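You operate a simulated robot arm through the tools that you are given. There is no shell and no other tool. Be economical: measure what you need, move in short steps, check, and stop when the job is done.

You are at the controls of a simulated two-armed robot. One attempt, no reset.

## Task
Pick up the white bottle labelled "Gear oil" from the low wall shelf with one hand, pass it to the other hand and put it on the cooling rack. Set down upright: white bottle.
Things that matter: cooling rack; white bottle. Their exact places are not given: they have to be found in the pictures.

It is judged by the outcome, as a careful person would: the job done as asked, and still so three seconds after it is handed in. It fails if anything else is knocked over, pushed out of place, dropped, spilled or broken.

## Robot
Two 7-joint arms with three-finger grippers on one trunk, on a base that drives. Base frame: it is fixed to the floor where the robot stands at the start and does not move with it; the origin is under the middle of the robot, x ahead of it, y to its left, z up; the surface under the hand at the start is at about z = 920. Lengths are in mm, angles in rad, forces in N, time in s.
The left shoulder is at the start at [70, 146, 1188], the right one opposite. With the tool pointing down near the work surface each hand reaches from about 300 to 680 mm from the robot's upright axis, wherever it stands, measured 20 degrees to its own side. Places, roughly: cooling rack [-1200, -800, 800]. Payload 2.2 kg a hand.
The TCP of each hand is the grasp point between the finger pads, 28 mm short of the fingertips. In the tool frame z runs along the fingers and y along their closing line. Largest opening 102 mm; the body of the gripper starts 71 mm behind the TCP.
Orientation is that of the tool frame in the base frame, as a unit quaternion [x, y, z, w]. With the fingers straight down and closing along the base's y, the tool's x points along the base's -x, its y along +y and its z along -z.

## Interface
- The arms move only by the tool send_rows. It takes "left_steps", "right_steps" or both (then of equal length, played together; a hand with none holds still); each is a list of rows, each a list of 3 entries, a list of its own where there are three numbers: the shift along the tool's x, y, z in units of 250 mm (1.0 is 250 mm), then the turn, a rotation vector about the tool's x, y, z in units of 90 degrees (1.0 is 90 degrees), then the opening, from 0 (shut) to 1 (fully open). In form: [[[x, y, z], [wx, wy, wz], gripper], ...]. A call has 1 to 12 rows; each row is the pose to reach, as a shift and turn from the pose commanded when the call began, along the tool's axes at that moment. A call with a number of a shift or a turn outside -1 to 1 is refused whole. A row lasts 0.2 s, in which the tool goes at most 50 mm and 0.15 rad; a call with a longer step from one row to the next is refused whole, and so is a gripper value outside its range. Where a pose cannot be reached the arm comes as near as it can. A force on the tool above 40 N (or 10 N above the force at the start of the call, whichever is more), or a blocked arm, ends the call early, and 0.2 s more pass. Each finger halts on what it meets, pressing with about 28 N; the grip force reading is that of the motor and also rises with nothing between the fingers. The clock runs only during rows and for 0.2 s after the last one: add rows that repeat a pose to give the fingers time. The reply holds the time, the measured pose of the TCP, the force on the tool along the base axes, the opening and the grip force, in the units named above and with some noise, with the torque about the TCP (base axes, N m) and any sound that the robot's microphone picked up, and new pictures: "pictures" is both (left out), scene, wrist or none (wrist: the cameras of the hands that moved).
- Cameras (640 x 400 px; columns grow to the right, rows downward): "scene" is now at [131.2, -24.4, 1407.1]; the picture's right is [-0.27, -0.96, 0.00], its down [-0.63, 0.17, -0.76] and it looks along [0.73, -0.20, -0.65] (base axes); focal length 223 px, centre (320, 200). "left" rides on the left gripper at [72, 38, -86] in its tool frame; the picture's right is [-0.46, 0.89, 0.00], its down [-0.60, -0.32, -0.73] and it looks along [-0.65, -0.34, 0.68] (tool axes); focal length 256 px, centre (320, 200). "right" rides on the right gripper at [69, 44, -86] in its tool frame; the picture's right is [-0.53, 0.84, 0.00], its down [-0.58, -0.36, -0.73] and it looks along [-0.62, -0.39, 0.68] (tool axes); focal length 256 px, centre (320, 200).
- lift_body(by): slides the trunk up (or, below 0, down) by that many mm; the arms and the scene camera ride with it, the base frame stays. It gives what a move gives, with no picture.
- steer(legs): drives the robot by 1 to 6 legs, each [ahead, left, turn to the left] in mm, mm and rad, along the robot's own axes; the way and the turn of a leg run together, so that a leg with both is an arc; at most 1500 mm and 3.142 rad a leg. The arms and the cameras ride along, it lands a little off, and it stops where it bumps. It gives what a move gives, and a new picture of the scene camera.
- pan_tilt(pan, tilt): turns the head with the scene camera to pan (to the left, within 1.501 rad either way) and tilt (down, from -0.506 to 1.204), counted from straight ahead of the robot. It gives what a move gives, and a new picture of the scene camera.
- measure_at(camera, pixels): for up to 12 pixels [column, row] of the newest picture of that camera ("zoom" is the newest enlarged one), the place [x, y, z] in the base frame of the surface seen there, good to about 2 mm. The clock stands still meanwhile.
- zoom(camera, box): a new picture of the part [left, top, right, bottom] of that camera's present view, enlarged. The clock stands still meanwhile.
- hand_in(): hands the job in; it is judged then, once.

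Work in short steps. Measure before you move; look again where a grasp or a placing could have gone wrong, and mend it. You have 80 turns and 260 pictures in all, those below and enlarged ones among them. Open the grippers and draw the arms clear of the work before you hand the job in, unless the task says otherwise; then end with one line.

The tools are called as a command line: name --argument value ..., lists and objects as JSON in quotes. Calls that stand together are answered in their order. send_rows: Moves the arms, as the interface text tells. Its arguments: {"type":"object","properties":{"left_steps":{"type":"array","items":{"type":"array"}},"right_steps":{"type":"array","items":{"type":"array"}},"pictures":{"type":"string","enum":["both","scene","wrist","none"]}},"required":[]} The other tools are called the same way: lift_body (by) slides the trunk up or down; steer (legs) drives the base; pan_tilt (pan, tilt) turns the head that bears the scene camera; measure_at (camera, pixels) gives the place of the surface under pixels of a picture; zoom (camera, box) takes an enlarged picture of a part of a camera's view; hand_in () hands the job in.

At the start:

```text
time_s: 0.0
left_tcp_pos: [533.6, 144.5, 1168.1]
left_tcp_rot: [0.001, 1.0, 0.0, 0.0]
left_wrist_force: [0.1, -1.1, -0.3]
left_ft_torque: [-0.02, 0.02, 0.02]
left_width: 101.9
left_grasp_force: 0.1
right_tcp_pos: [468.3, -311.8, 1246.3]
right_tcp_rot: [0.0, 1.0, 0.0, 0.0]
right_wrist_force: [0.6, -0.7, 0.5]
right_ft_torque: [0.01, 0.0, -0.01]
right_width: 102.2
right_grasp_force: 0.1
trunk travel left (down, up): [-725.0, 215.0]
robot x, y, heading: [-5.0, -1.4, 0.001]
head pan, tilt: [-0.269, 0.709]
```

scene: 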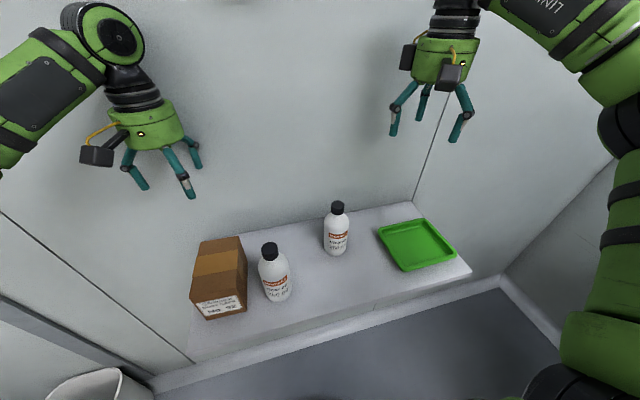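
right: 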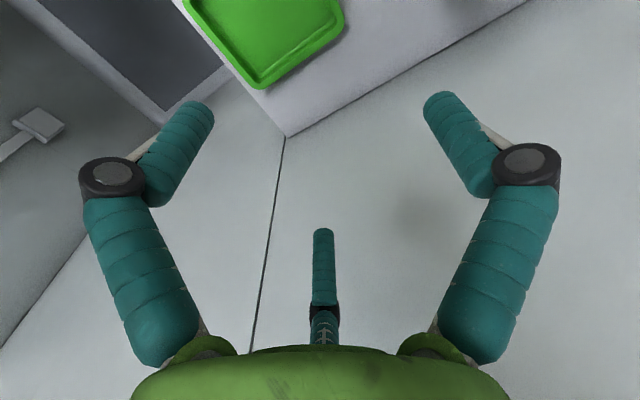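
left: 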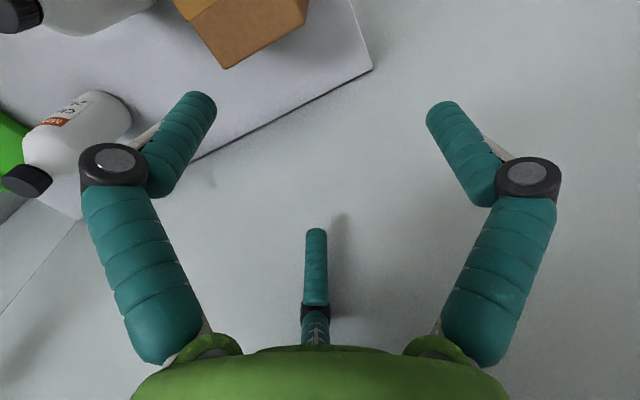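

Two white bottles are visible, at (274,272) and (336,230). I zoom in to read the labels and measure the shelf.

zoom --camera "scene" --box '[180, 190, 360, 310]'

measure_at --camera "scene" --pixels '[[269, 248], [275, 280], [277, 298], [337, 206], [336, 240], [335, 254], [305, 290], [220, 280], [240, 240], [420, 240], [300, 225], [300, 310]]'

```text
3.33 times, centred on (270, 250) of scene
```

zoom: 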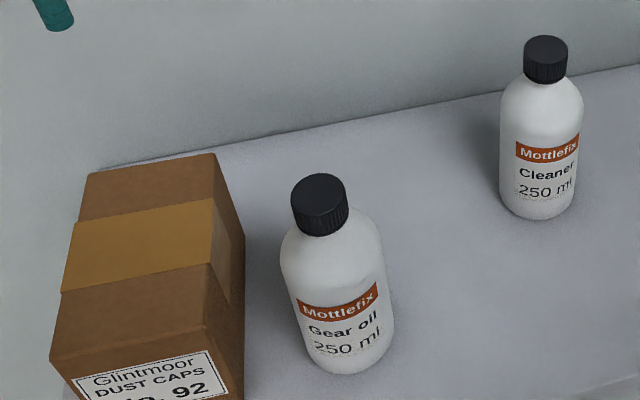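

```text
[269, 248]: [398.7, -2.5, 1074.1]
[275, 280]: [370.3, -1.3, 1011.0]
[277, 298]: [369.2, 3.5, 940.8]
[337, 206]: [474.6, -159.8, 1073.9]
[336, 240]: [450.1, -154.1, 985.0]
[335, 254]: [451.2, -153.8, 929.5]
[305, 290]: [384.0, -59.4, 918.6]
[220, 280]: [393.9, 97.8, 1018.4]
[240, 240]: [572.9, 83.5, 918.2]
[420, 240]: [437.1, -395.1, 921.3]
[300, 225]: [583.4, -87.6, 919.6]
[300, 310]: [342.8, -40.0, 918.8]
```

The Gear oil bottle is the left one, at about (398,-2), z 918 to 1074. I measure its sides, the carton, the shelf edge and the gripper's third finger, then look for the rack.

measure_at --camera "zoom" --pixels '[[284, 265], [382, 250], [336, 300], [296, 195], [346, 200], [320, 180], [322, 228], [243, 240], [242, 330], [505, 110], [350, 372], [215, 160]]'

measure_at --camera "left" --pixels '[[316, 235], [316, 290], [318, 320], [200, 110], [440, 115], [115, 160], [160, 330], [320, 370], [180, 140], [475, 180]]'

measure_at --camera "scene" --pixels '[[300, 325], [300, 335], [380, 305], [380, 340], [210, 350], [465, 270], [240, 313], [206, 317], [300, 100]]'

pan_tilt --pan -1.5 --tilt 0.5

```text
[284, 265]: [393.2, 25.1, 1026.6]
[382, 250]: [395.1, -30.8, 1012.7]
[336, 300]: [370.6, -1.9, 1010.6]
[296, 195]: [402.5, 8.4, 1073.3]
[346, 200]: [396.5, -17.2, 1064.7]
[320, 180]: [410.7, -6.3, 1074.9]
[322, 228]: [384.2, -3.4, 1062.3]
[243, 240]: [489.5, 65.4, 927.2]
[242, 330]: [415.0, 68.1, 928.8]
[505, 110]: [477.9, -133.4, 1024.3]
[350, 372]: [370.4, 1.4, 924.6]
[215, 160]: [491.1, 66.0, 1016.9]
```

```text
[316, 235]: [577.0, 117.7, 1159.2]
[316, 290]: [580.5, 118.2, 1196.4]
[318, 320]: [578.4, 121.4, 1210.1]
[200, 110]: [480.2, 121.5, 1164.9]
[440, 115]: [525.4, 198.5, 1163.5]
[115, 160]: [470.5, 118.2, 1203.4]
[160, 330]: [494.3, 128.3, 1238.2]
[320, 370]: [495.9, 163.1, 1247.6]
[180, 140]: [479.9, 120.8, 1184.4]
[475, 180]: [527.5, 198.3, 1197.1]
```

```text
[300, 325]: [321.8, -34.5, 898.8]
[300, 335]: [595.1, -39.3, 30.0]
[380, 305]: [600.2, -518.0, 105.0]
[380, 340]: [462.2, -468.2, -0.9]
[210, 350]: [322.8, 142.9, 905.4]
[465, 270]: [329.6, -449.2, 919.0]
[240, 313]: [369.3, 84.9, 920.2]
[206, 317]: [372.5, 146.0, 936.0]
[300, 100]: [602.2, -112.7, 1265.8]
```

```text
time_s: 1.4
left_tcp_pos: [533.3, 144.5, 1167.9]
left_tcp_rot: [0.0, 1.0, 0.0, 0.0]
left_wrist_force: [0.2, 0.0, -0.2]
left_ft_torque: [-0.03, -0.02, -0.03]
left_width: 101.9
left_grasp_force: 0.0
right_tcp_pos: [469.4, -311.6, 1246.3]
right_tcp_rot: [0.0, 1.0, 0.0, -0.001]
right_wrist_force: [-0.5, -0.1, 0.4]
right_ft_torque: [0.02, -0.02, 0.0]
right_width: 101.9
right_grasp_force: 0.1
trunk travel left (down, up): [-725.0, 215.0]
robot x, y, heading: [2.0, -3.4, 0.0]
head pan, tilt: [-1.499, 0.499]
```

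scene: 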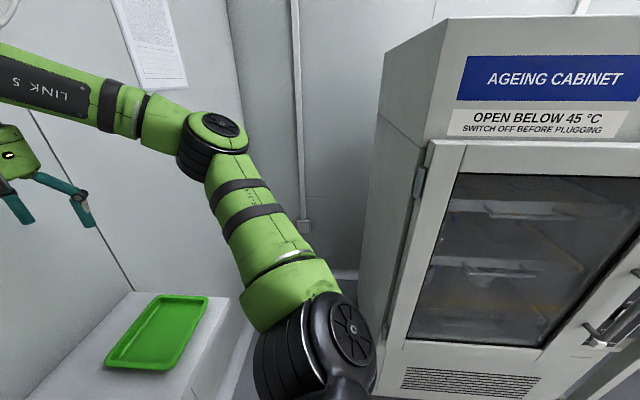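

The pictures suggest three fingers spaced around the palm, so I close the left gripper partway in free air to see how they move.

send_rows --left_steps '[[[0, 0, 0], [0, 0, 0], 0.5], [[0, 0, 0], [0, 0, 0], 0.5], [[0, 0, 0], [0, 0, 0], 0.5]]' --pictures "wrist"

pan_tilt --pan 1.5 --tilt 0.5

```text
time_s: 2.2
left_tcp_pos: [533.1, 142.5, 1168.0]
left_tcp_rot: [0.0, 1.0, 0.0, 0.001]
left_wrist_force: [0.3, 0.0, 0.2]
left_ft_torque: [0.0, 0.01, -0.04]
left_width: 51.1
left_grasp_force: 0.0
right_tcp_pos: [470.0, -311.4, 1246.2]
right_tcp_rot: [0.0, 1.0, 0.001, 0.0]
right_wrist_force: [0.1, -0.7, 0.6]
right_ft_torque: [0.0, 0.0, 0.01]
right_width: 101.7
right_grasp_force: 0.1
trunk travel left (down, up): [-725.0, 215.0]
robot x, y, heading: [0.5, -1.6, -0.0]
head pan, tilt: [-1.499, 0.499]
```

left: 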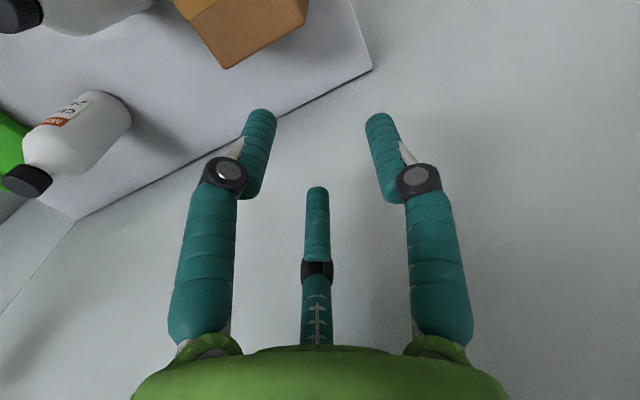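

```text
time_s: 4.8
left_tcp_pos: [533.5, 144.5, 1166.9]
left_tcp_rot: [0.0, 1.0, -0.001, 0.0]
left_wrist_force: [-0.1, -0.7, 1.2]
left_ft_torque: [-0.02, -0.01, -0.04]
left_width: 50.9
left_grasp_force: 0.0
right_tcp_pos: [468.8, -310.8, 1246.2]
right_tcp_rot: [-0.001, 1.0, 0.0, -0.001]
right_wrist_force: [0.0, -0.1, 0.2]
right_ft_torque: [0.0, -0.01, -0.02]
right_width: 102.4
right_grasp_force: 0.1
trunk travel left (down, up): [-725.0, 215.0]
robot x, y, heading: [2.7, -0.1, 0.001]
head pan, tilt: [1.499, 0.499]
```

scene: 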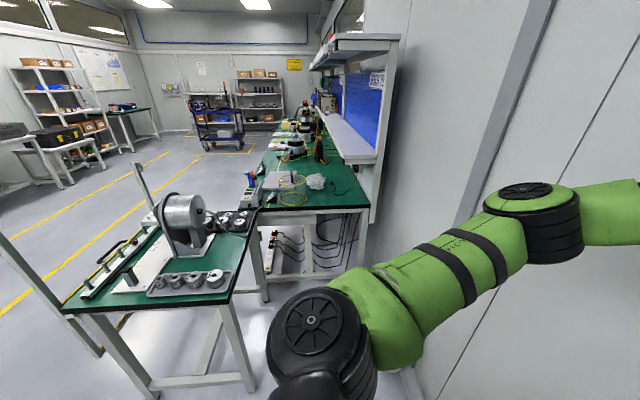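

The three fingers close concentrically in the picture, but the text says two, and it matters for the side grasp. I look ahead again and bring the right hand over the shelf's front edge (x≈322) for a touch test, so that only the third finger would meet the shelf.

pan_tilt --pan -0.27 --tilt 0.75

send_rows --right_steps '[[[0.084, 0.055, 0.125], [0, 0, 0], 1], [[0.169, 0.111, 0.25], [0, 0, 0], 1], [[0.253, 0.166, 0.375], [0, 0, 0], 1], [[0.338, 0.222, 0.5], [0, 0, 0], 1], [[0.422, 0.277, 0.625], [0, 0, 0], 1], [[0.507, 0.333, 0.75], [0, 0, 0], 1], [[0.591, 0.388, 0.875], [0, 0, 0], 1], [[0.676, 0.444, 1.0], [0, 0, 0], 1], [[0.676, 0.444, 1.0], [0, 0, 0], 1]]' --pictures "both"

```text
time_s: 6.6
left_tcp_pos: [534.3, 143.2, 1168.6]
left_tcp_rot: [-0.001, 1.0, 0.0, 0.0]
left_wrist_force: [0.3, -0.1, -0.3]
left_ft_torque: [0.03, 0.0, 0.03]
left_width: 51.1
left_grasp_force: 0.0
right_tcp_pos: [469.4, -310.9, 1247.1]
right_tcp_rot: [0.0, 1.0, 0.0, 0.0]
right_wrist_force: [-0.6, -0.6, -0.4]
right_ft_torque: [-0.02, -0.02, 0.0]
right_width: 102.0
right_grasp_force: 0.0
trunk travel left (down, up): [-725.0, 215.0]
robot x, y, heading: [1.7, 0.5, 0.001]
head pan, tilt: [-0.271, 0.75]
```

scene: 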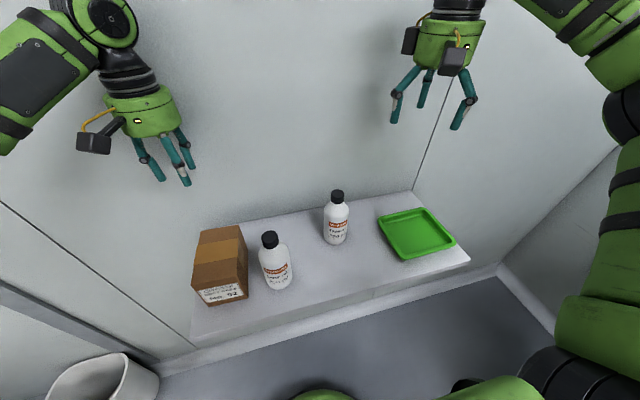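

```text
time_s: 8.6
left_tcp_pos: [533.8, 143.8, 1169.3]
left_tcp_rot: [0.0, 1.0, 0.0, -0.002]
left_wrist_force: [0.5, 0.2, 0.7]
left_ft_torque: [-0.03, -0.02, -0.03]
left_width: 50.9
left_grasp_force: 0.0
right_tcp_pos: [303.6, -201.1, 995.9]
right_tcp_rot: [0.001, 1.0, 0.0, -0.001]
right_wrist_force: [0.2, -0.1, -0.6]
right_ft_torque: [-0.01, -0.01, 0.0]
right_width: 102.1
right_grasp_force: 0.1
right hand out of reach, approached as far as the arm can: row 8, 9
trunk travel left (down, up): [-725.0, 215.0]
robot x, y, heading: [-0.5, -0.5, -0.001]
head pan, tilt: [-0.271, 0.75]
```

scene: 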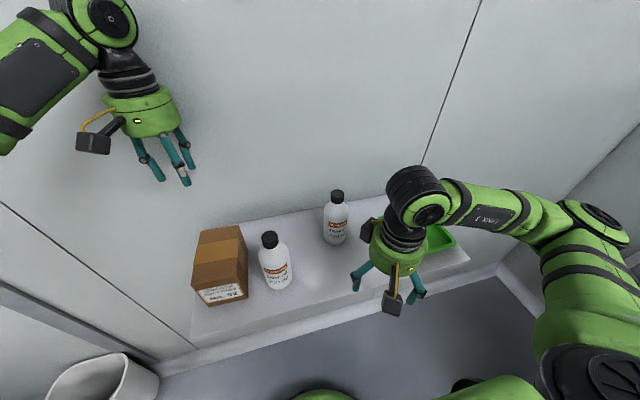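
right: 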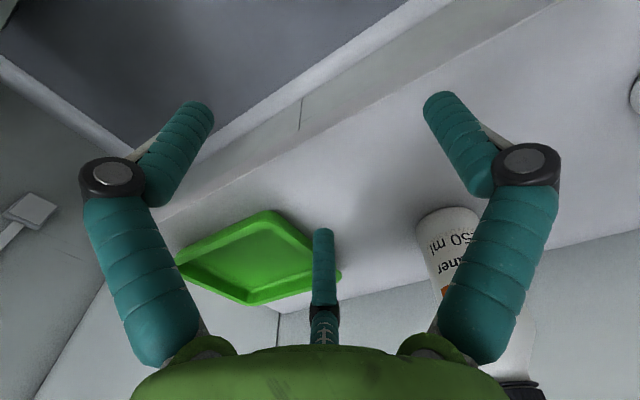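

The right hand is over the front edge. I measure the fingertips before lowering.

measure_at --camera "right" --pixels '[[198, 106], [440, 100], [323, 235], [300, 120], [323, 290], [265, 215]]'

zoom --camera "scene" --box '[300, 180, 480, 320]'

```text
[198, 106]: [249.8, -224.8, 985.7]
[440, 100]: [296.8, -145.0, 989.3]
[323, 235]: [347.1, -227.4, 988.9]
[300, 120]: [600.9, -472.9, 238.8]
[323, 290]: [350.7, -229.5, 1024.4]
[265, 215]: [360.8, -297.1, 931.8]
```

```text
2.86 times, centred on (390, 250) of scene
```

zoom: 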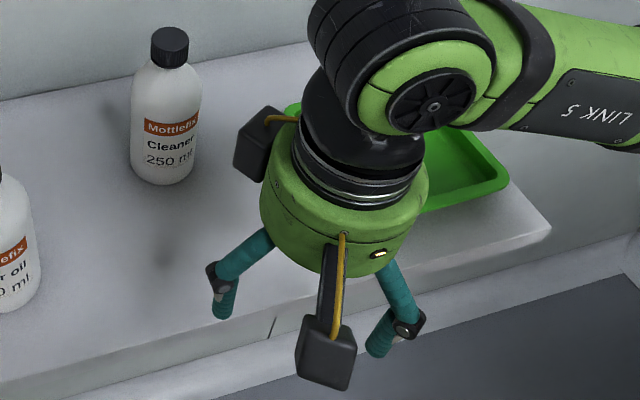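

Finger C (x≈347) is over the shelf and the others are off it. I lower 62 mm: a contact near TCP z≈946 would mean the third finger is solid.

send_rows --right_steps '[[[0, 0, 0.08], [0, 0, 0], 1], [[0, 0, 0.15], [0, 0, 0], 1], [[0, 0, 0.18], [0, 0, 0], 1], [[0, 0, 0.2], [0, 0, 0], 1], [[0, 0, 0.22], [0, 0, 0], 1], [[0, 0, 0.235], [0, 0, 0], 1], [[0, 0, 0.25], [0, 0, 0], 1]]' --pictures "scene"

```text
time_s: 10.2
left_tcp_pos: [532.9, 143.9, 1168.3]
left_tcp_rot: [0.0, 1.0, 0.0, 0.0]
left_wrist_force: [0.0, -0.4, 0.3]
left_ft_torque: [0.04, 0.02, 0.02]
left_width: 51.1
left_grasp_force: 0.0
right_tcp_pos: [305.2, -201.4, 933.9]
right_tcp_rot: [0.0, 1.0, 0.0, 0.002]
right_wrist_force: [0.1, -0.3, 6.2]
right_ft_torque: [-0.21, -0.37, 0.03]
right_width: 102.2
right_grasp_force: 0.1
trunk travel left (down, up): [-725.0, 215.0]
robot x, y, heading: [1.3, 2.2, 0.004]
head pan, tilt: [-0.271, 0.75]
```

scene: 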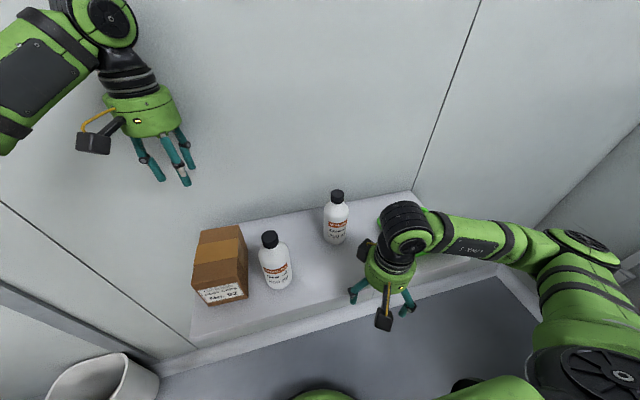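

The 6 N force with torque (-0.21,-0.37) puts the contact at the third finger, so it is solid and the gripper is really three-fingered. I'll pick with the left hand by the cap from above. First I raise the right hand away and bring the left above the bottle.

send_rows --right_steps '[[[0, 0, -0.12], [0, 0, 0], 1], [[0, 0, -0.25], [0, 0, 0], 1], [[0, 0, -0.4], [0, 0, 0], 1], [[-0.05, -0.07, -0.55], [0, 0, 0], 1], [[-0.1, -0.15, -0.68], [0, 0, 0], 1], [[-0.17, -0.23, -0.8], [0, 0, 0], 1], [[-0.24, -0.33, -0.9], [0, 0, 0], 1], [[-0.32, -0.42, -0.98], [0, 0, 0], 1], [[-0.38, -0.52, -0.98], [0, 0, 0], 1], [[-0.38, -0.52, -0.98], [0, 0, 0], 1]]' --left_steps '[[[0, 0, 0], [0, 0, 0], 0.6], [[0, 0, 0], [0, 0, 0], 0.6], [[0, 0, 0], [0, 0, 0], 0.6], [[0.1, -0.11, 0], [0, 0, 0], 0.6], [[0.2, -0.22, 0], [0, 0, 0], 0.6], [[0.3, -0.33, 0], [0, 0, 0], 0.6], [[0.4, -0.44, 0], [0, 0, 0], 0.6], [[0.48, -0.53, 0], [0, 0, 0], 0.6], [[0.54, -0.59, 0], [0, 0, 0], 0.6], [[0.54, -0.59, 0], [0, 0, 0], 0.6]]' --pictures "both"

```text
time_s: 12.4
left_tcp_pos: [398.6, -4.6, 1168.2]
left_tcp_rot: [-0.001, 1.0, 0.001, -0.001]
left_wrist_force: [-0.8, 1.0, 0.4]
left_ft_torque: [-0.01, 0.04, 0.04]
left_width: 60.8
left_grasp_force: 0.1
right_tcp_pos: [399.6, -333.7, 1181.5]
right_tcp_rot: [0.0, 1.0, 0.0, 0.0]
right_wrist_force: [-0.5, 0.9, 0.1]
right_ft_torque: [-0.03, 0.01, 0.01]
right_width: 102.1
right_grasp_force: 0.0
trunk travel left (down, up): [-725.0, 215.0]
robot x, y, heading: [3.4, 0.9, -0.001]
head pan, tilt: [-0.271, 0.75]
```

scene: 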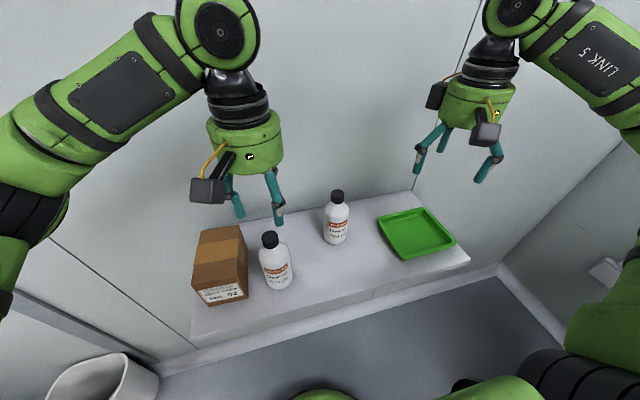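
right: 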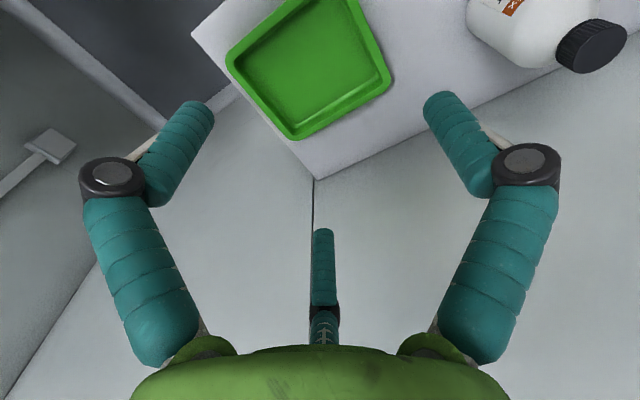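
left: 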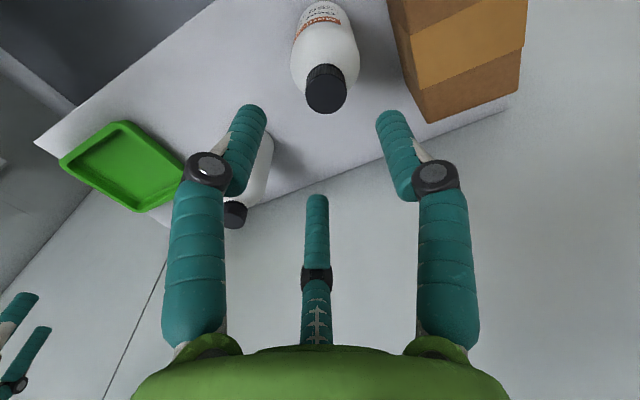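

The left hand is above the bottle. I refine the cap centre with the wrist camera and check the fingertip height.

measure_at --camera "left" --pixels '[[308, 95], [346, 95], [326, 110], [326, 72], [326, 90], [316, 198], [255, 110], [388, 115], [295, 60], [356, 60], [430, 118]]'

```text
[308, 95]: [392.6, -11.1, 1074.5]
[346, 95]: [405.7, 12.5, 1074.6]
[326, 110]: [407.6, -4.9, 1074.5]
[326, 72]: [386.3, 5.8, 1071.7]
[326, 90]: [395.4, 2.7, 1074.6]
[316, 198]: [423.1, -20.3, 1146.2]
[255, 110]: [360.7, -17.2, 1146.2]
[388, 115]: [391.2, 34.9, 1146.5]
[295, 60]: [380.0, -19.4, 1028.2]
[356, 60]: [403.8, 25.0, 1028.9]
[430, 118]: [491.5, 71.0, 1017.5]
```

The cap centre is about (398,-1.5), with its top at 1074.5. I descend to TCP z≈1076 so the tips sit around the cap, then close.

send_rows --left_steps '[[[0, 0.012, 0.12], [0, 0, 0], 0.6], [[0, 0.012, 0.24], [0, 0, 0], 0.6], [[0, 0.012, 0.31], [0, 0, 0], 0.6], [[0, 0.012, 0.368], [0, 0, 0], 0.6], [[0, 0.012, 0.368], [0, 0, 0], 0.6]]' --pictures "both"

zoom --camera "scene" --box '[200, 180, 350, 300]'

```text
time_s: 13.6
left_tcp_pos: [401.1, 0.7, 1076.1]
left_tcp_rot: [0.0, 1.0, 0.0, 0.0]
left_wrist_force: [0.5, -0.3, 0.0]
left_ft_torque: [-0.01, 0.01, 0.03]
left_width: 61.3
left_grasp_force: 0.1
right_tcp_pos: [398.7, -334.0, 1180.8]
right_tcp_rot: [0.0, 1.0, 0.0, 0.0]
right_wrist_force: [-0.2, 0.3, 0.5]
right_ft_torque: [0.04, 0.01, 0.02]
right_width: 101.9
right_grasp_force: 0.2
trunk travel left (down, up): [-725.0, 215.0]
robot x, y, heading: [0.3, 0.8, 0.004]
head pan, tilt: [-0.271, 0.75]
```

scene: 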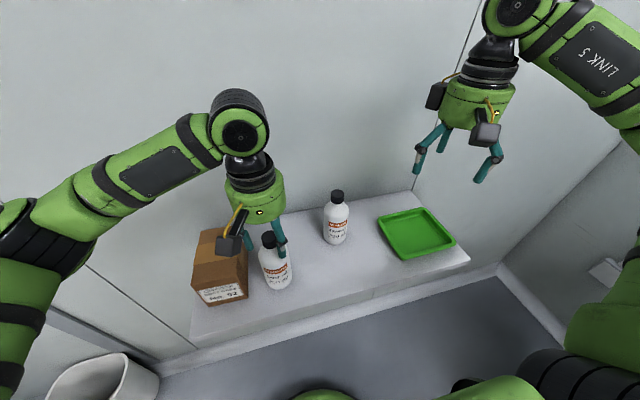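
left: 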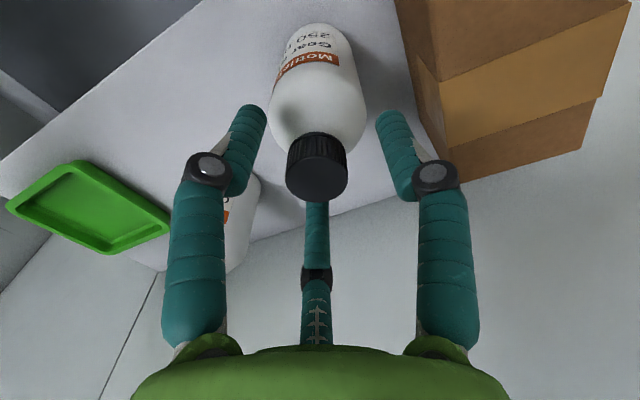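

```text
3.33 times, centred on (275, 240) of scene
```

zoom: 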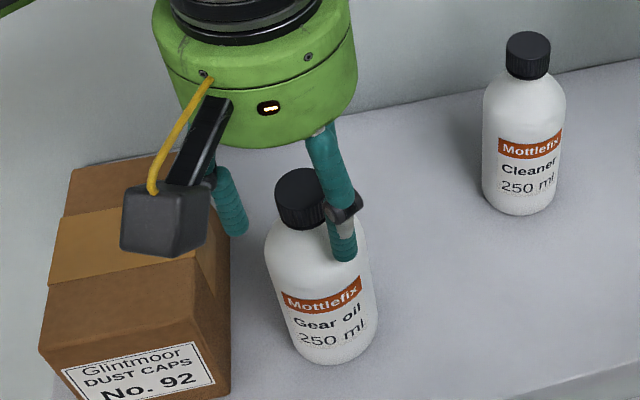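

The cap sits centred between the three fingers, and the camera box is clear of the carton. I close on the cap.

send_rows --left_steps '[[[0, 0, 0], [0, 0, 0], 0.4], [[0, 0, 0], [0, 0, 0], 0.25], [[0, 0, 0], [0, 0, 0], 0.1], [[0, 0, 0], [0, 0, 0], 0], [[0, 0, 0], [0, 0, 0], 0], [[0, 0, 0], [0, 0, 0], 0]]' --pictures "both"

```text
time_s: 15.0
left_tcp_pos: [401.1, 1.1, 1076.4]
left_tcp_rot: [0.0, 1.0, 0.0, 0.0]
left_wrist_force: [0.8, 0.5, 1.0]
left_ft_torque: [0.03, -0.02, -0.02]
left_width: 28.5
left_grasp_force: 28.3
right_tcp_pos: [400.7, -333.3, 1180.4]
right_tcp_rot: [0.0, 1.0, 0.0, -0.001]
right_wrist_force: [0.2, 0.2, 0.5]
right_ft_torque: [-0.01, -0.04, 0.02]
right_width: 102.0
right_grasp_force: 0.0
trunk travel left (down, up): [-725.0, 215.0]
robot x, y, heading: [0.5, 1.1, -0.002]
head pan, tilt: [-0.271, 0.75]
```

scene: 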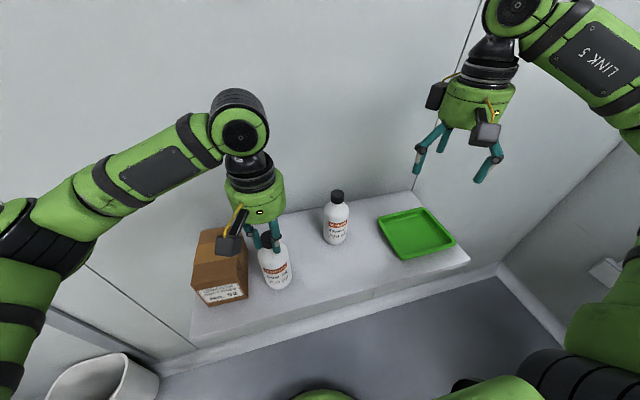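
left: 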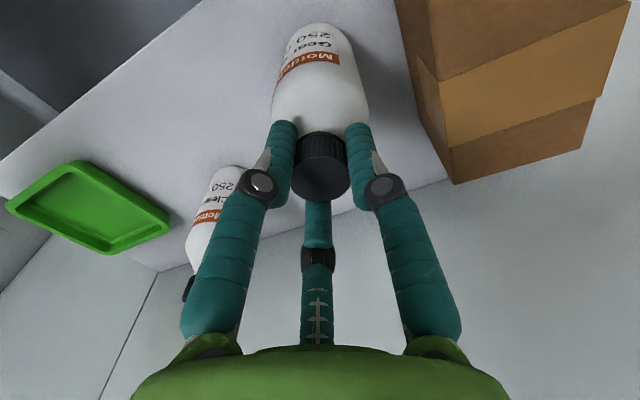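

Gripped at 28.5 mm with 28 N. I lift straight up 150 mm.

send_rows --left_steps '[[[0, 0, -0.06], [0, 0, 0], 0], [[0, 0, -0.18], [0, 0, 0], 0], [[0, 0, -0.32], [0, 0, 0], 0], [[0, 0, -0.46], [0, 0, 0], 0], [[0, 0, -0.6], [0, 0, 0], 0], [[0, 0, -0.6], [0, 0, 0], 0]]' --pictures "both"

```text
time_s: 16.4
left_tcp_pos: [399.0, 0.7, 1227.4]
left_tcp_rot: [0.0, 1.0, 0.0, 0.0]
left_wrist_force: [0.1, 0.6, -3.6]
left_ft_torque: [0.04, 0.04, 0.0]
left_width: 28.5
left_grasp_force: 27.7
right_tcp_pos: [398.8, -334.0, 1180.3]
right_tcp_rot: [0.0, 1.0, 0.0, 0.0]
right_wrist_force: [-0.5, -0.1, -0.4]
right_ft_torque: [-0.01, 0.01, -0.02]
right_width: 102.0
right_grasp_force: 0.1
trunk travel left (down, up): [-725.0, 215.0]
robot x, y, heading: [4.6, -0.0, -0.0]
head pan, tilt: [-0.271, 0.75]
```

scene: 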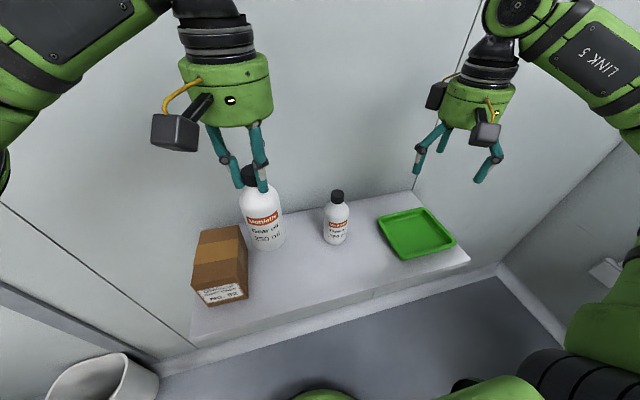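
left: 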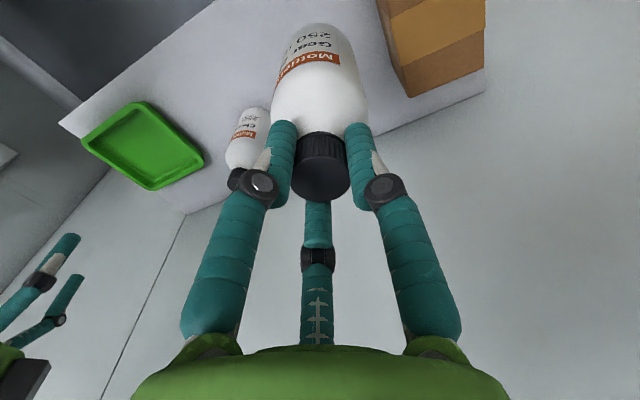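

The bottle is held (-3.6 N). Before driving, I measure the obstacles on both sides.

pan_tilt --pan 1.5 --tilt 0.6

measure_at --camera "scene" --pixels '[[80, 285], [235, 270], [150, 360], [260, 360], [100, 330], [20, 380], [300, 190], [235, 200]]'

pan_tilt --pan -1.5 --tilt 0.3

measure_at --camera "scene" --pixels '[[380, 200], [420, 250], [560, 350], [620, 250], [620, 360], [400, 380], [500, 200]]'

```text
time_s: 18.2
left_tcp_pos: [399.3, 0.9, 1226.5]
left_tcp_rot: [0.0, 1.0, 0.0, 0.0]
left_wrist_force: [-0.2, -0.6, -2.3]
left_ft_torque: [0.0, 0.02, 0.0]
left_width: 28.4
left_grasp_force: 28.0
right_tcp_pos: [398.9, -333.1, 1180.2]
right_tcp_rot: [0.001, 1.0, -0.001, -0.001]
right_wrist_force: [0.2, -0.2, -0.3]
right_ft_torque: [-0.02, 0.01, 0.0]
right_width: 102.0
right_grasp_force: 0.0
trunk travel left (down, up): [-725.0, 215.0]
robot x, y, heading: [5.5, -1.0, -0.001]
head pan, tilt: [1.499, 0.6]
```

scene: 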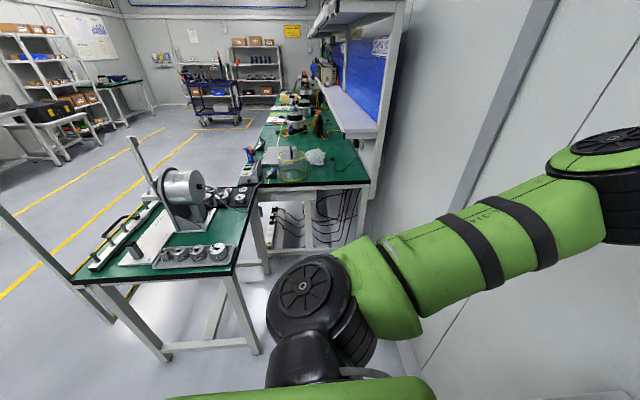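

```text
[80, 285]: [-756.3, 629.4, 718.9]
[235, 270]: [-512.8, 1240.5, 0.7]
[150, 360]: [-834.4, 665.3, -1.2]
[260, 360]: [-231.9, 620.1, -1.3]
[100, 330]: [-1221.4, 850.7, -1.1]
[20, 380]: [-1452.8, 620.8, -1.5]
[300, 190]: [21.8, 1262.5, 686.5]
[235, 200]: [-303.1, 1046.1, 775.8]
```

```text
time_s: 20.8
left_tcp_pos: [399.6, -0.1, 1225.5]
left_tcp_rot: [0.0, 1.0, 0.0, -0.001]
left_wrist_force: [-0.9, -1.0, -3.0]
left_ft_torque: [0.04, 0.01, -0.01]
left_width: 28.7
left_grasp_force: 28.3
right_tcp_pos: [399.6, -333.4, 1180.6]
right_tcp_rot: [-0.001, 1.0, 0.0, -0.001]
right_wrist_force: [0.2, 0.0, -0.3]
right_ft_torque: [-0.01, 0.0, 0.03]
right_width: 101.9
right_grasp_force: 0.1
trunk travel left (down, up): [-725.0, 215.0]
robot x, y, heading: [-1.2, -4.6, 0.001]
head pan, tilt: [-1.499, 0.3]
```

scene: 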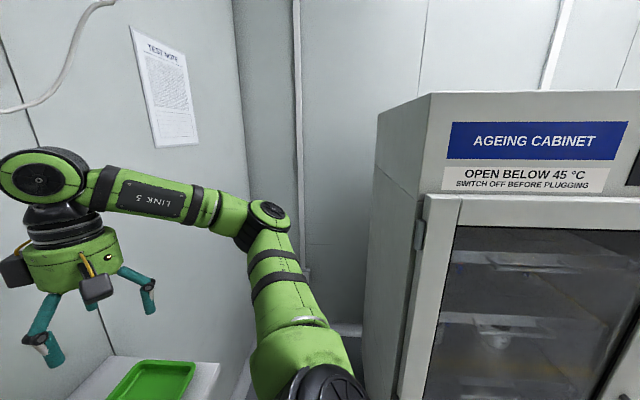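

```text
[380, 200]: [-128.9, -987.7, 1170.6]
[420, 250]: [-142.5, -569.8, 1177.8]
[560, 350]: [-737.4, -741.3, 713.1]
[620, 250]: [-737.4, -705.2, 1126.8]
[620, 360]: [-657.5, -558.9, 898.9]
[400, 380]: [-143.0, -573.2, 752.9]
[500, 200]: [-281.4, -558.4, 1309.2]
```

There's a corridor between the cabinet front (y≈-558) and the table (y≈620). I check how far the right elbow sticks out before backing through it.

measure_at --camera "scene" --pixels '[[270, 215], [245, 235], [285, 290], [320, 375], [160, 200], [300, 350]]'

pan_tilt --pan -1.5 --tilt 0.7

```text
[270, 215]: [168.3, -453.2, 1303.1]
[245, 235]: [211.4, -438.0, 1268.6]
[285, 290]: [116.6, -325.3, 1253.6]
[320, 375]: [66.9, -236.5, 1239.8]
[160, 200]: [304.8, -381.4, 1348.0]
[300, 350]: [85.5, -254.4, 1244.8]
```

```text
time_s: 21.6
left_tcp_pos: [398.4, 1.3, 1227.7]
left_tcp_rot: [0.001, 1.0, 0.0, -0.001]
left_wrist_force: [-0.4, -0.7, -1.4]
left_ft_torque: [0.03, 0.01, 0.01]
left_width: 28.5
left_grasp_force: 28.6
right_tcp_pos: [399.7, -333.3, 1181.0]
right_tcp_rot: [0.001, 1.0, 0.0, 0.0]
right_wrist_force: [-0.2, -0.2, -0.1]
right_ft_torque: [0.02, -0.03, -0.02]
right_width: 101.8
right_grasp_force: 0.0
trunk travel left (down, up): [-725.0, 215.0]
robot x, y, heading: [1.7, -2.4, 0.002]
head pan, tilt: [-1.499, 0.7]
```

scene: 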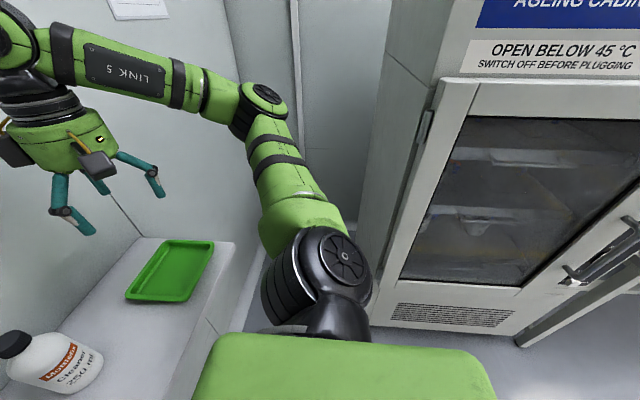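

The elbow reaches y≈-460 against the cabinet at -558. I back up with a slight shift to the left and look again.

steer --legs '[[-100, 50, 0], [-700, 0, 0]]'

```text
time_s: 26.2
left_tcp_pos: [-384.0, 50.8, 1226.1]
left_tcp_rot: [0.0, 1.0, 0.0, 0.0]
left_wrist_force: [0.4, -0.2, -2.4]
left_ft_torque: [-0.02, -0.01, -0.03]
left_width: 28.5
left_grasp_force: 28.3
right_tcp_pos: [-382.4, -283.6, 1180.5]
right_tcp_rot: [0.0, 1.0, 0.0, 0.001]
right_wrist_force: [0.4, 0.4, 0.6]
right_ft_torque: [0.02, 0.01, 0.03]
right_width: 102.0
right_grasp_force: 0.1
trunk travel left (down, up): [-725.0, 215.0]
robot x, y, heading: [-781.8, 50.2, 0.001]
head pan, tilt: [-1.499, 0.7]
```

scene: 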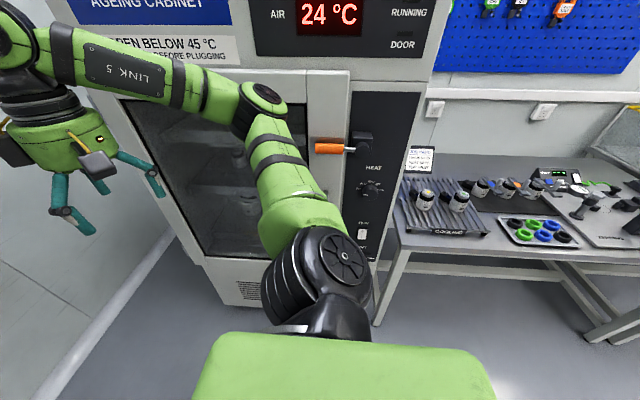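

The rack marked "COOLING" is at about (440,208) with two small jars on it. I zoom in and measure.

zoom --camera "scene" --box '[380, 140, 520, 250]'

measure_at --camera "scene" --pixels '[[402, 183], [402, 228], [488, 233], [470, 185], [425, 215], [455, 222], [425, 190], [460, 193], [420, 148], [405, 245], [500, 250], [335, 148]]'

```text
3.64 times, centred on (450, 195) of scene
```

zoom: 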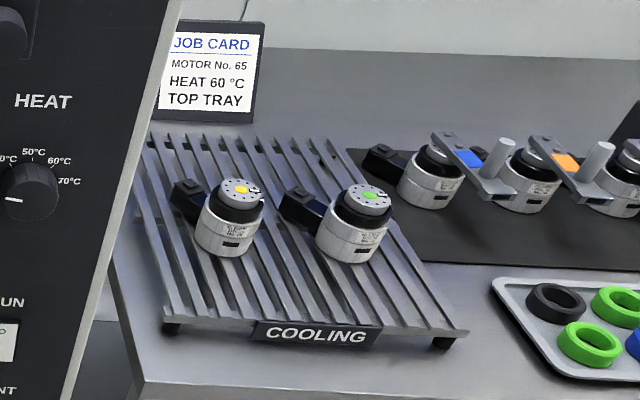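

```text
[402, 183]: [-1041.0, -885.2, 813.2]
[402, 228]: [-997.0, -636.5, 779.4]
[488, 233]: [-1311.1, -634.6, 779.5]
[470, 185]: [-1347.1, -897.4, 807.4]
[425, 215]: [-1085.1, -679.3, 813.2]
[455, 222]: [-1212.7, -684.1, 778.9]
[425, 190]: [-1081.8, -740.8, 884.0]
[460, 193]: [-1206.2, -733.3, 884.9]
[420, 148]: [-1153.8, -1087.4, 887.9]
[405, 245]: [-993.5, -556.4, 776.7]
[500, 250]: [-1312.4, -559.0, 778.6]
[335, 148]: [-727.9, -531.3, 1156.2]
```

The rack runs about x -1000..-1310, y -640..-900, with its top at z≈813, and the two motors on it stand at (-1085,-740) and (-1207,-735). I back up further, turn right to face it and look from above.

pan_tilt --pan 0 --tilt 0.7

steer --legs '[[-420, 0, 0], [0, 0, -1.571], [100, 0, 0]]'

```text
time_s: 27.8
left_tcp_pos: [-384.2, 51.1, 1227.3]
left_tcp_rot: [0.0, 1.0, 0.0, -0.001]
left_wrist_force: [0.0, 0.2, -2.8]
left_ft_torque: [-0.03, 0.02, 0.0]
left_width: 28.3
left_grasp_force: 28.3
right_tcp_pos: [-385.1, -282.8, 1179.5]
right_tcp_rot: [-0.001, 1.0, 0.001, -0.001]
right_wrist_force: [-0.7, 0.6, 0.6]
right_ft_torque: [-0.03, 0.01, 0.04]
right_width: 101.8
right_grasp_force: 0.1
trunk travel left (down, up): [-725.0, 215.0]
robot x, y, heading: [-782.3, 51.1, -0.003]
head pan, tilt: [0.0, 0.7]
```

scene: 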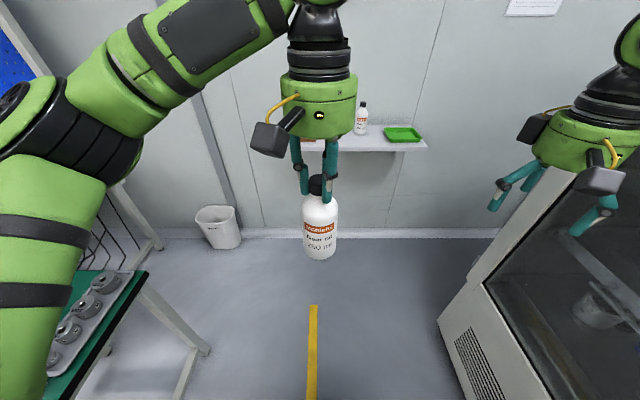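

```text
time_s: 35.0
left_tcp_pos: [-1208.4, -444.7, 1228.2]
left_tcp_rot: [0.706, 0.709, 0.0, 0.001]
left_wrist_force: [-0.1, -0.5, -3.2]
left_ft_torque: [-0.04, 0.02, -0.02]
left_width: 28.4
left_grasp_force: 28.6
right_tcp_pos: [-1543.0, -446.7, 1181.7]
right_tcp_rot: [0.705, 0.709, -0.001, 0.0]
right_wrist_force: [0.0, -0.2, 0.5]
right_ft_torque: [-0.03, -0.01, -0.01]
right_width: 101.9
right_grasp_force: 0.1
trunk travel left (down, up): [-725.0, 215.0]
robot x, y, heading: [-1207.9, -47.4, -1.563]
head pan, tilt: [0.0, 0.7]
```

scene: 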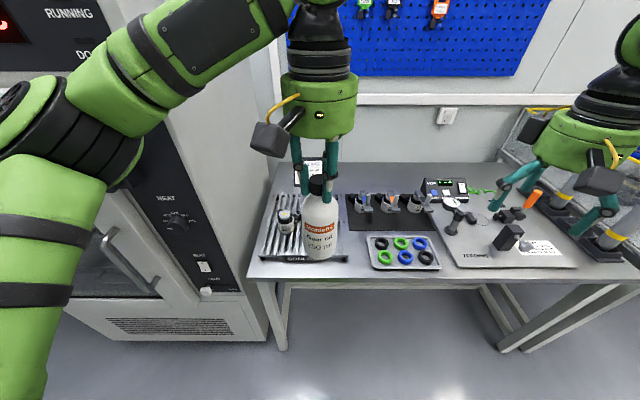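

Next comes the handover, here in free space. I turn the right hand so its fingers point left with the camera up (tool z left, x up), in two halves.

send_rows --right_steps '[[[0, 0, 0], [-0.05, 0.05, 0.05], 1], [[0, 0, 0], [-0.1, 0.1, 0.1], 1], [[0, 0, 0], [-0.15, 0.15, 0.15], 1], [[0, 0, 0], [-0.2, 0.2, 0.2], 1], [[0, 0, 0], [-0.25, 0.25, 0.25], 1], [[0, 0, 0], [-0.3, 0.3, 0.3], 1], [[0, 0, 0], [-0.35, 0.35, 0.35], 1], [[0, 0, 0], [-0.385, 0.385, 0.385], 1]]' --pictures "none"

send_rows --right_steps '[[[0, 0, 0], [-0.05, 0.05, 0.05], 1], [[0, 0, 0], [-0.1, 0.1, 0.1], 1], [[0, 0, 0], [-0.15, 0.15, 0.15], 1], [[0, 0, 0], [-0.2, 0.2, 0.2], 1], [[0, 0, 0], [-0.25, 0.25, 0.25], 1], [[0, 0, 0], [-0.3, 0.3, 0.3], 1], [[0, 0, 0], [-0.35, 0.35, 0.35], 1], [[0, 0, 0], [-0.385, 0.385, 0.385], 1], [[0, 0, 0], [-0.385, 0.385, 0.385], 1]]' --pictures "both"

```text
time_s: 36.8
left_tcp_pos: [-1209.3, -446.2, 1227.1]
left_tcp_rot: [0.705, 0.709, 0.0, -0.001]
left_wrist_force: [0.0, -0.2, -3.4]
left_ft_torque: [0.0, -0.01, 0.0]
left_width: 28.3
left_grasp_force: 27.5
right_tcp_pos: [-1542.8, -449.3, 1179.8]
right_tcp_rot: [0.815, 0.409, 0.41, 0.0]
right_wrist_force: [0.5, 0.3, 0.0]
right_ft_torque: [0.0, -0.04, 0.0]
right_width: 102.0
right_grasp_force: 0.0
trunk travel left (down, up): [-725.0, 215.0]
robot x, y, heading: [-1212.2, -48.7, -1.562]
head pan, tilt: [0.0, 0.7]
```

```text
time_s: 38.8
left_tcp_pos: [-1208.9, -445.8, 1227.2]
left_tcp_rot: [0.706, 0.708, 0.001, -0.001]
left_wrist_force: [0.1, -0.2, -3.4]
left_ft_torque: [0.01, 0.03, -0.03]
left_width: 28.3
left_grasp_force: 28.5
right_tcp_pos: [-1542.9, -448.2, 1181.8]
right_tcp_rot: [0.706, 0.001, 0.708, -0.002]
right_wrist_force: [-0.2, -0.4, -0.7]
right_ft_torque: [-0.01, -0.01, -0.02]
right_width: 102.0
right_grasp_force: 0.0
trunk travel left (down, up): [-725.0, 215.0]
robot x, y, heading: [-1212.3, -51.3, -1.566]
head pan, tilt: [0.0, 0.7]
```

scene: 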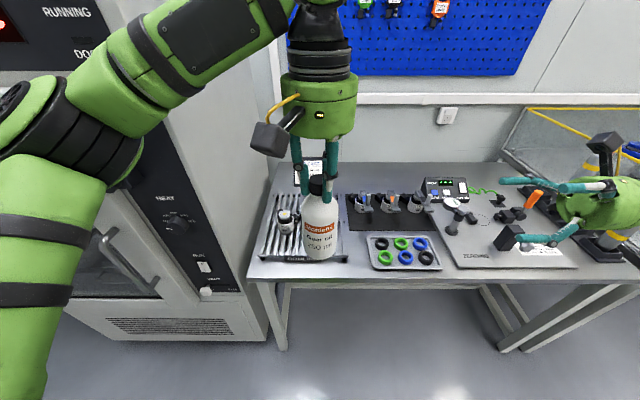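
right: 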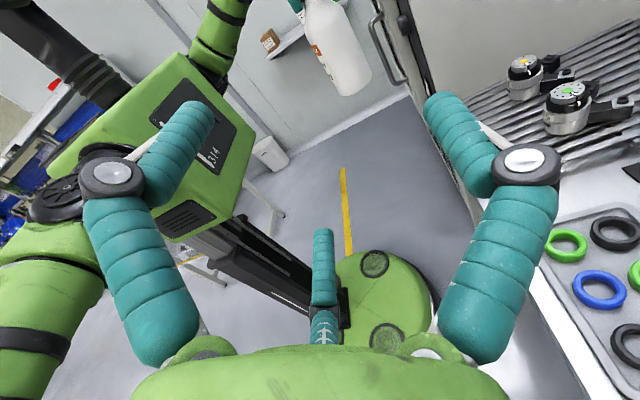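

The right hand is horizontal. Two boxes show on the right gripper, at (508,237) and (603,145). I measure them, the bottle and the fingertips before moving in.

measure_at --camera "scene" --pixels '[[508, 237], [603, 145], [590, 205], [505, 182], [608, 187], [320, 245], [325, 255], [306, 210], [338, 215], [321, 210]]'

zoom --camera "scene" --box '[480, 120, 640, 260]'

```text
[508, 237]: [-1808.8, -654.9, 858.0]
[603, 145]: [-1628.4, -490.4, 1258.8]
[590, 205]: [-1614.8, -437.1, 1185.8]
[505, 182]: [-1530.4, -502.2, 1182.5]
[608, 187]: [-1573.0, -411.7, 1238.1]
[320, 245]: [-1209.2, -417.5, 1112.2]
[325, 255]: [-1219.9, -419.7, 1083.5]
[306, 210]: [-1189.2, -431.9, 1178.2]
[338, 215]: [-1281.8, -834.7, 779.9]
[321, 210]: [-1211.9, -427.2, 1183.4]
```

```text
2.86 times, centred on (560, 190) of scene
```

zoom: 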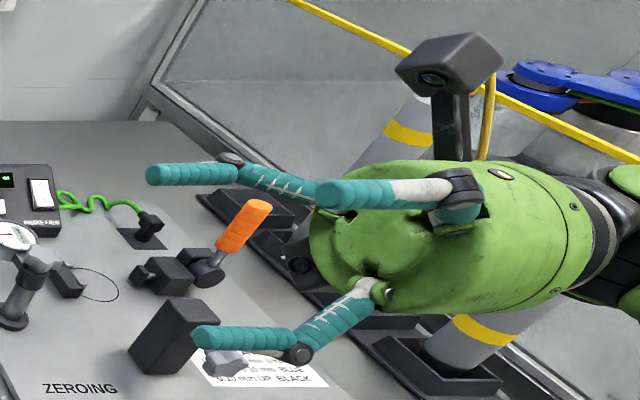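

Only one camera is on the gripper; the other box belongs to the table. The bottle axis is at (-1210,-446) and its bottom at about 1070. I line the right hand up at (-1343,-432.5,1138), just short of the bottle.

send_rows --right_steps '[[[-0.06, -0.02, 0.05], [0, 0, 0], 1], [[-0.12, -0.04, 0.18], [0, 0, 0], 1], [[-0.176, -0.063, 0.34], [0, 0, 0], 1], [[-0.176, -0.063, 0.5], [0, 0, 0], 1], [[-0.176, -0.063, 0.66], [0, 0, 0], 1], [[-0.176, -0.063, 0.8], [0, 0, 0], 1], [[-0.176, -0.063, 0.8], [0, 0, 0], 1]]' --pictures "both"

```text
time_s: 40.4
left_tcp_pos: [-1209.1, -446.8, 1226.8]
left_tcp_rot: [0.705, 0.709, -0.001, 0.001]
left_wrist_force: [-0.2, 0.1, -2.4]
left_ft_torque: [0.0, -0.01, -0.03]
left_width: 28.4
left_grasp_force: 28.1
right_tcp_pos: [-1342.4, -431.1, 1137.3]
right_tcp_rot: [0.707, 0.001, 0.707, -0.001]
right_wrist_force: [-0.3, 0.1, -0.3]
right_ft_torque: [0.0, 0.01, -0.02]
right_width: 102.0
right_grasp_force: 0.0
trunk travel left (down, up): [-725.0, 215.0]
robot x, y, heading: [-1211.8, -48.8, -1.565]
head pan, tilt: [0.0, 0.7]
```

scene: 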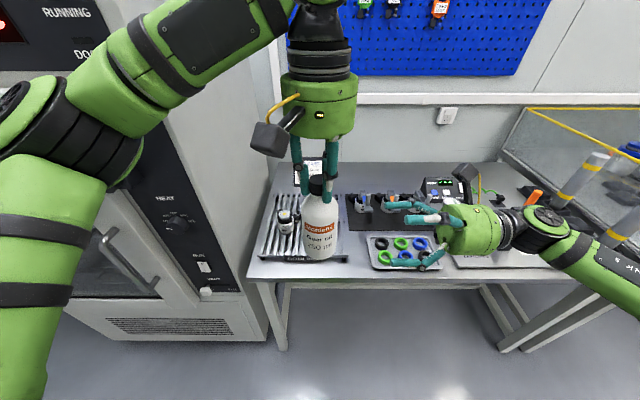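
right: 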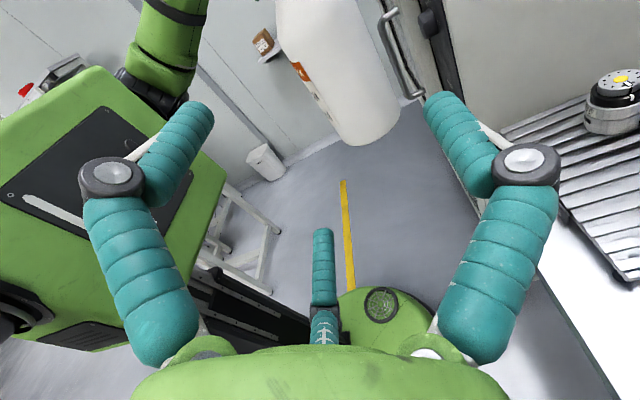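

I measure the fingertips and the bottle in the right wrist view to check the lateral clearance.

measure_at --camera "right" --pixels '[[203, 112], [432, 105], [322, 235], [340, 100], [300, 70], [385, 90], [365, 143], [365, 120], [395, 60]]'

zoom --camera "scene" --box '[280, 150, 480, 290]'

```text
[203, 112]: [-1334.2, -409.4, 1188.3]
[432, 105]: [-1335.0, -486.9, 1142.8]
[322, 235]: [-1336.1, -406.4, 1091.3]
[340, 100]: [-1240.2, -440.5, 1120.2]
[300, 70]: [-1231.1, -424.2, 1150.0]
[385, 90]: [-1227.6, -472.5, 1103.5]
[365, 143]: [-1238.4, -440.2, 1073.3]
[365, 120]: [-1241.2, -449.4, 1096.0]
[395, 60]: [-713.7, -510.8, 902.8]
```

```text
2.86 times, centred on (380, 220) of scene
```

zoom: 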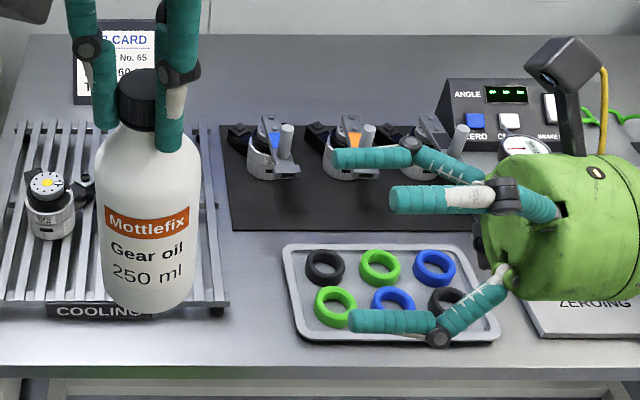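

Clearance is about 4 mm on the A/C side and 8 mm on the B side. I shift the hand 3 mm back towards the robot and advance around the bottle, checking partway.

send_rows --right_steps '[[[0, -0.012, 0.1], [0, 0, 0], 1], [[0, -0.012, 0.2], [0, 0, 0], 1], [[0, -0.012, 0.3], [0, 0, 0], 1], [[0, -0.012, 0.3], [0, 0, 0], 1]]' --pictures "wrist"

zoom --camera "scene" --box '[260, 150, 440, 290]'

```text
time_s: 41.4
left_tcp_pos: [-1207.8, -447.1, 1227.5]
left_tcp_rot: [0.706, 0.709, 0.0, -0.001]
left_wrist_force: [0.0, 0.0, -2.9]
left_ft_torque: [0.01, -0.03, 0.01]
left_width: 28.3
left_grasp_force: 28.6
right_tcp_pos: [-1267.3, -428.0, 1137.8]
right_tcp_rot: [0.706, 0.001, 0.708, 0.0]
right_wrist_force: [0.5, 0.2, -0.1]
right_ft_torque: [-0.01, -0.01, -0.01]
right_width: 102.0
right_grasp_force: 0.1
trunk travel left (down, up): [-725.0, 215.0]
robot x, y, heading: [-1212.9, -45.5, -1.566]
head pan, tilt: [0.0, 0.7]
```

right: 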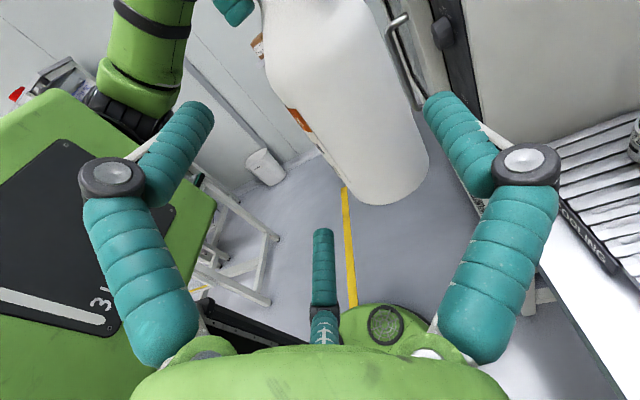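

```text
2.86 times, centred on (350, 220) of scene
```

zoom: 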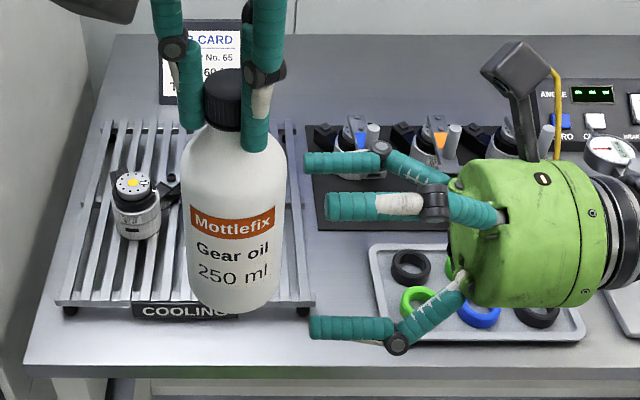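

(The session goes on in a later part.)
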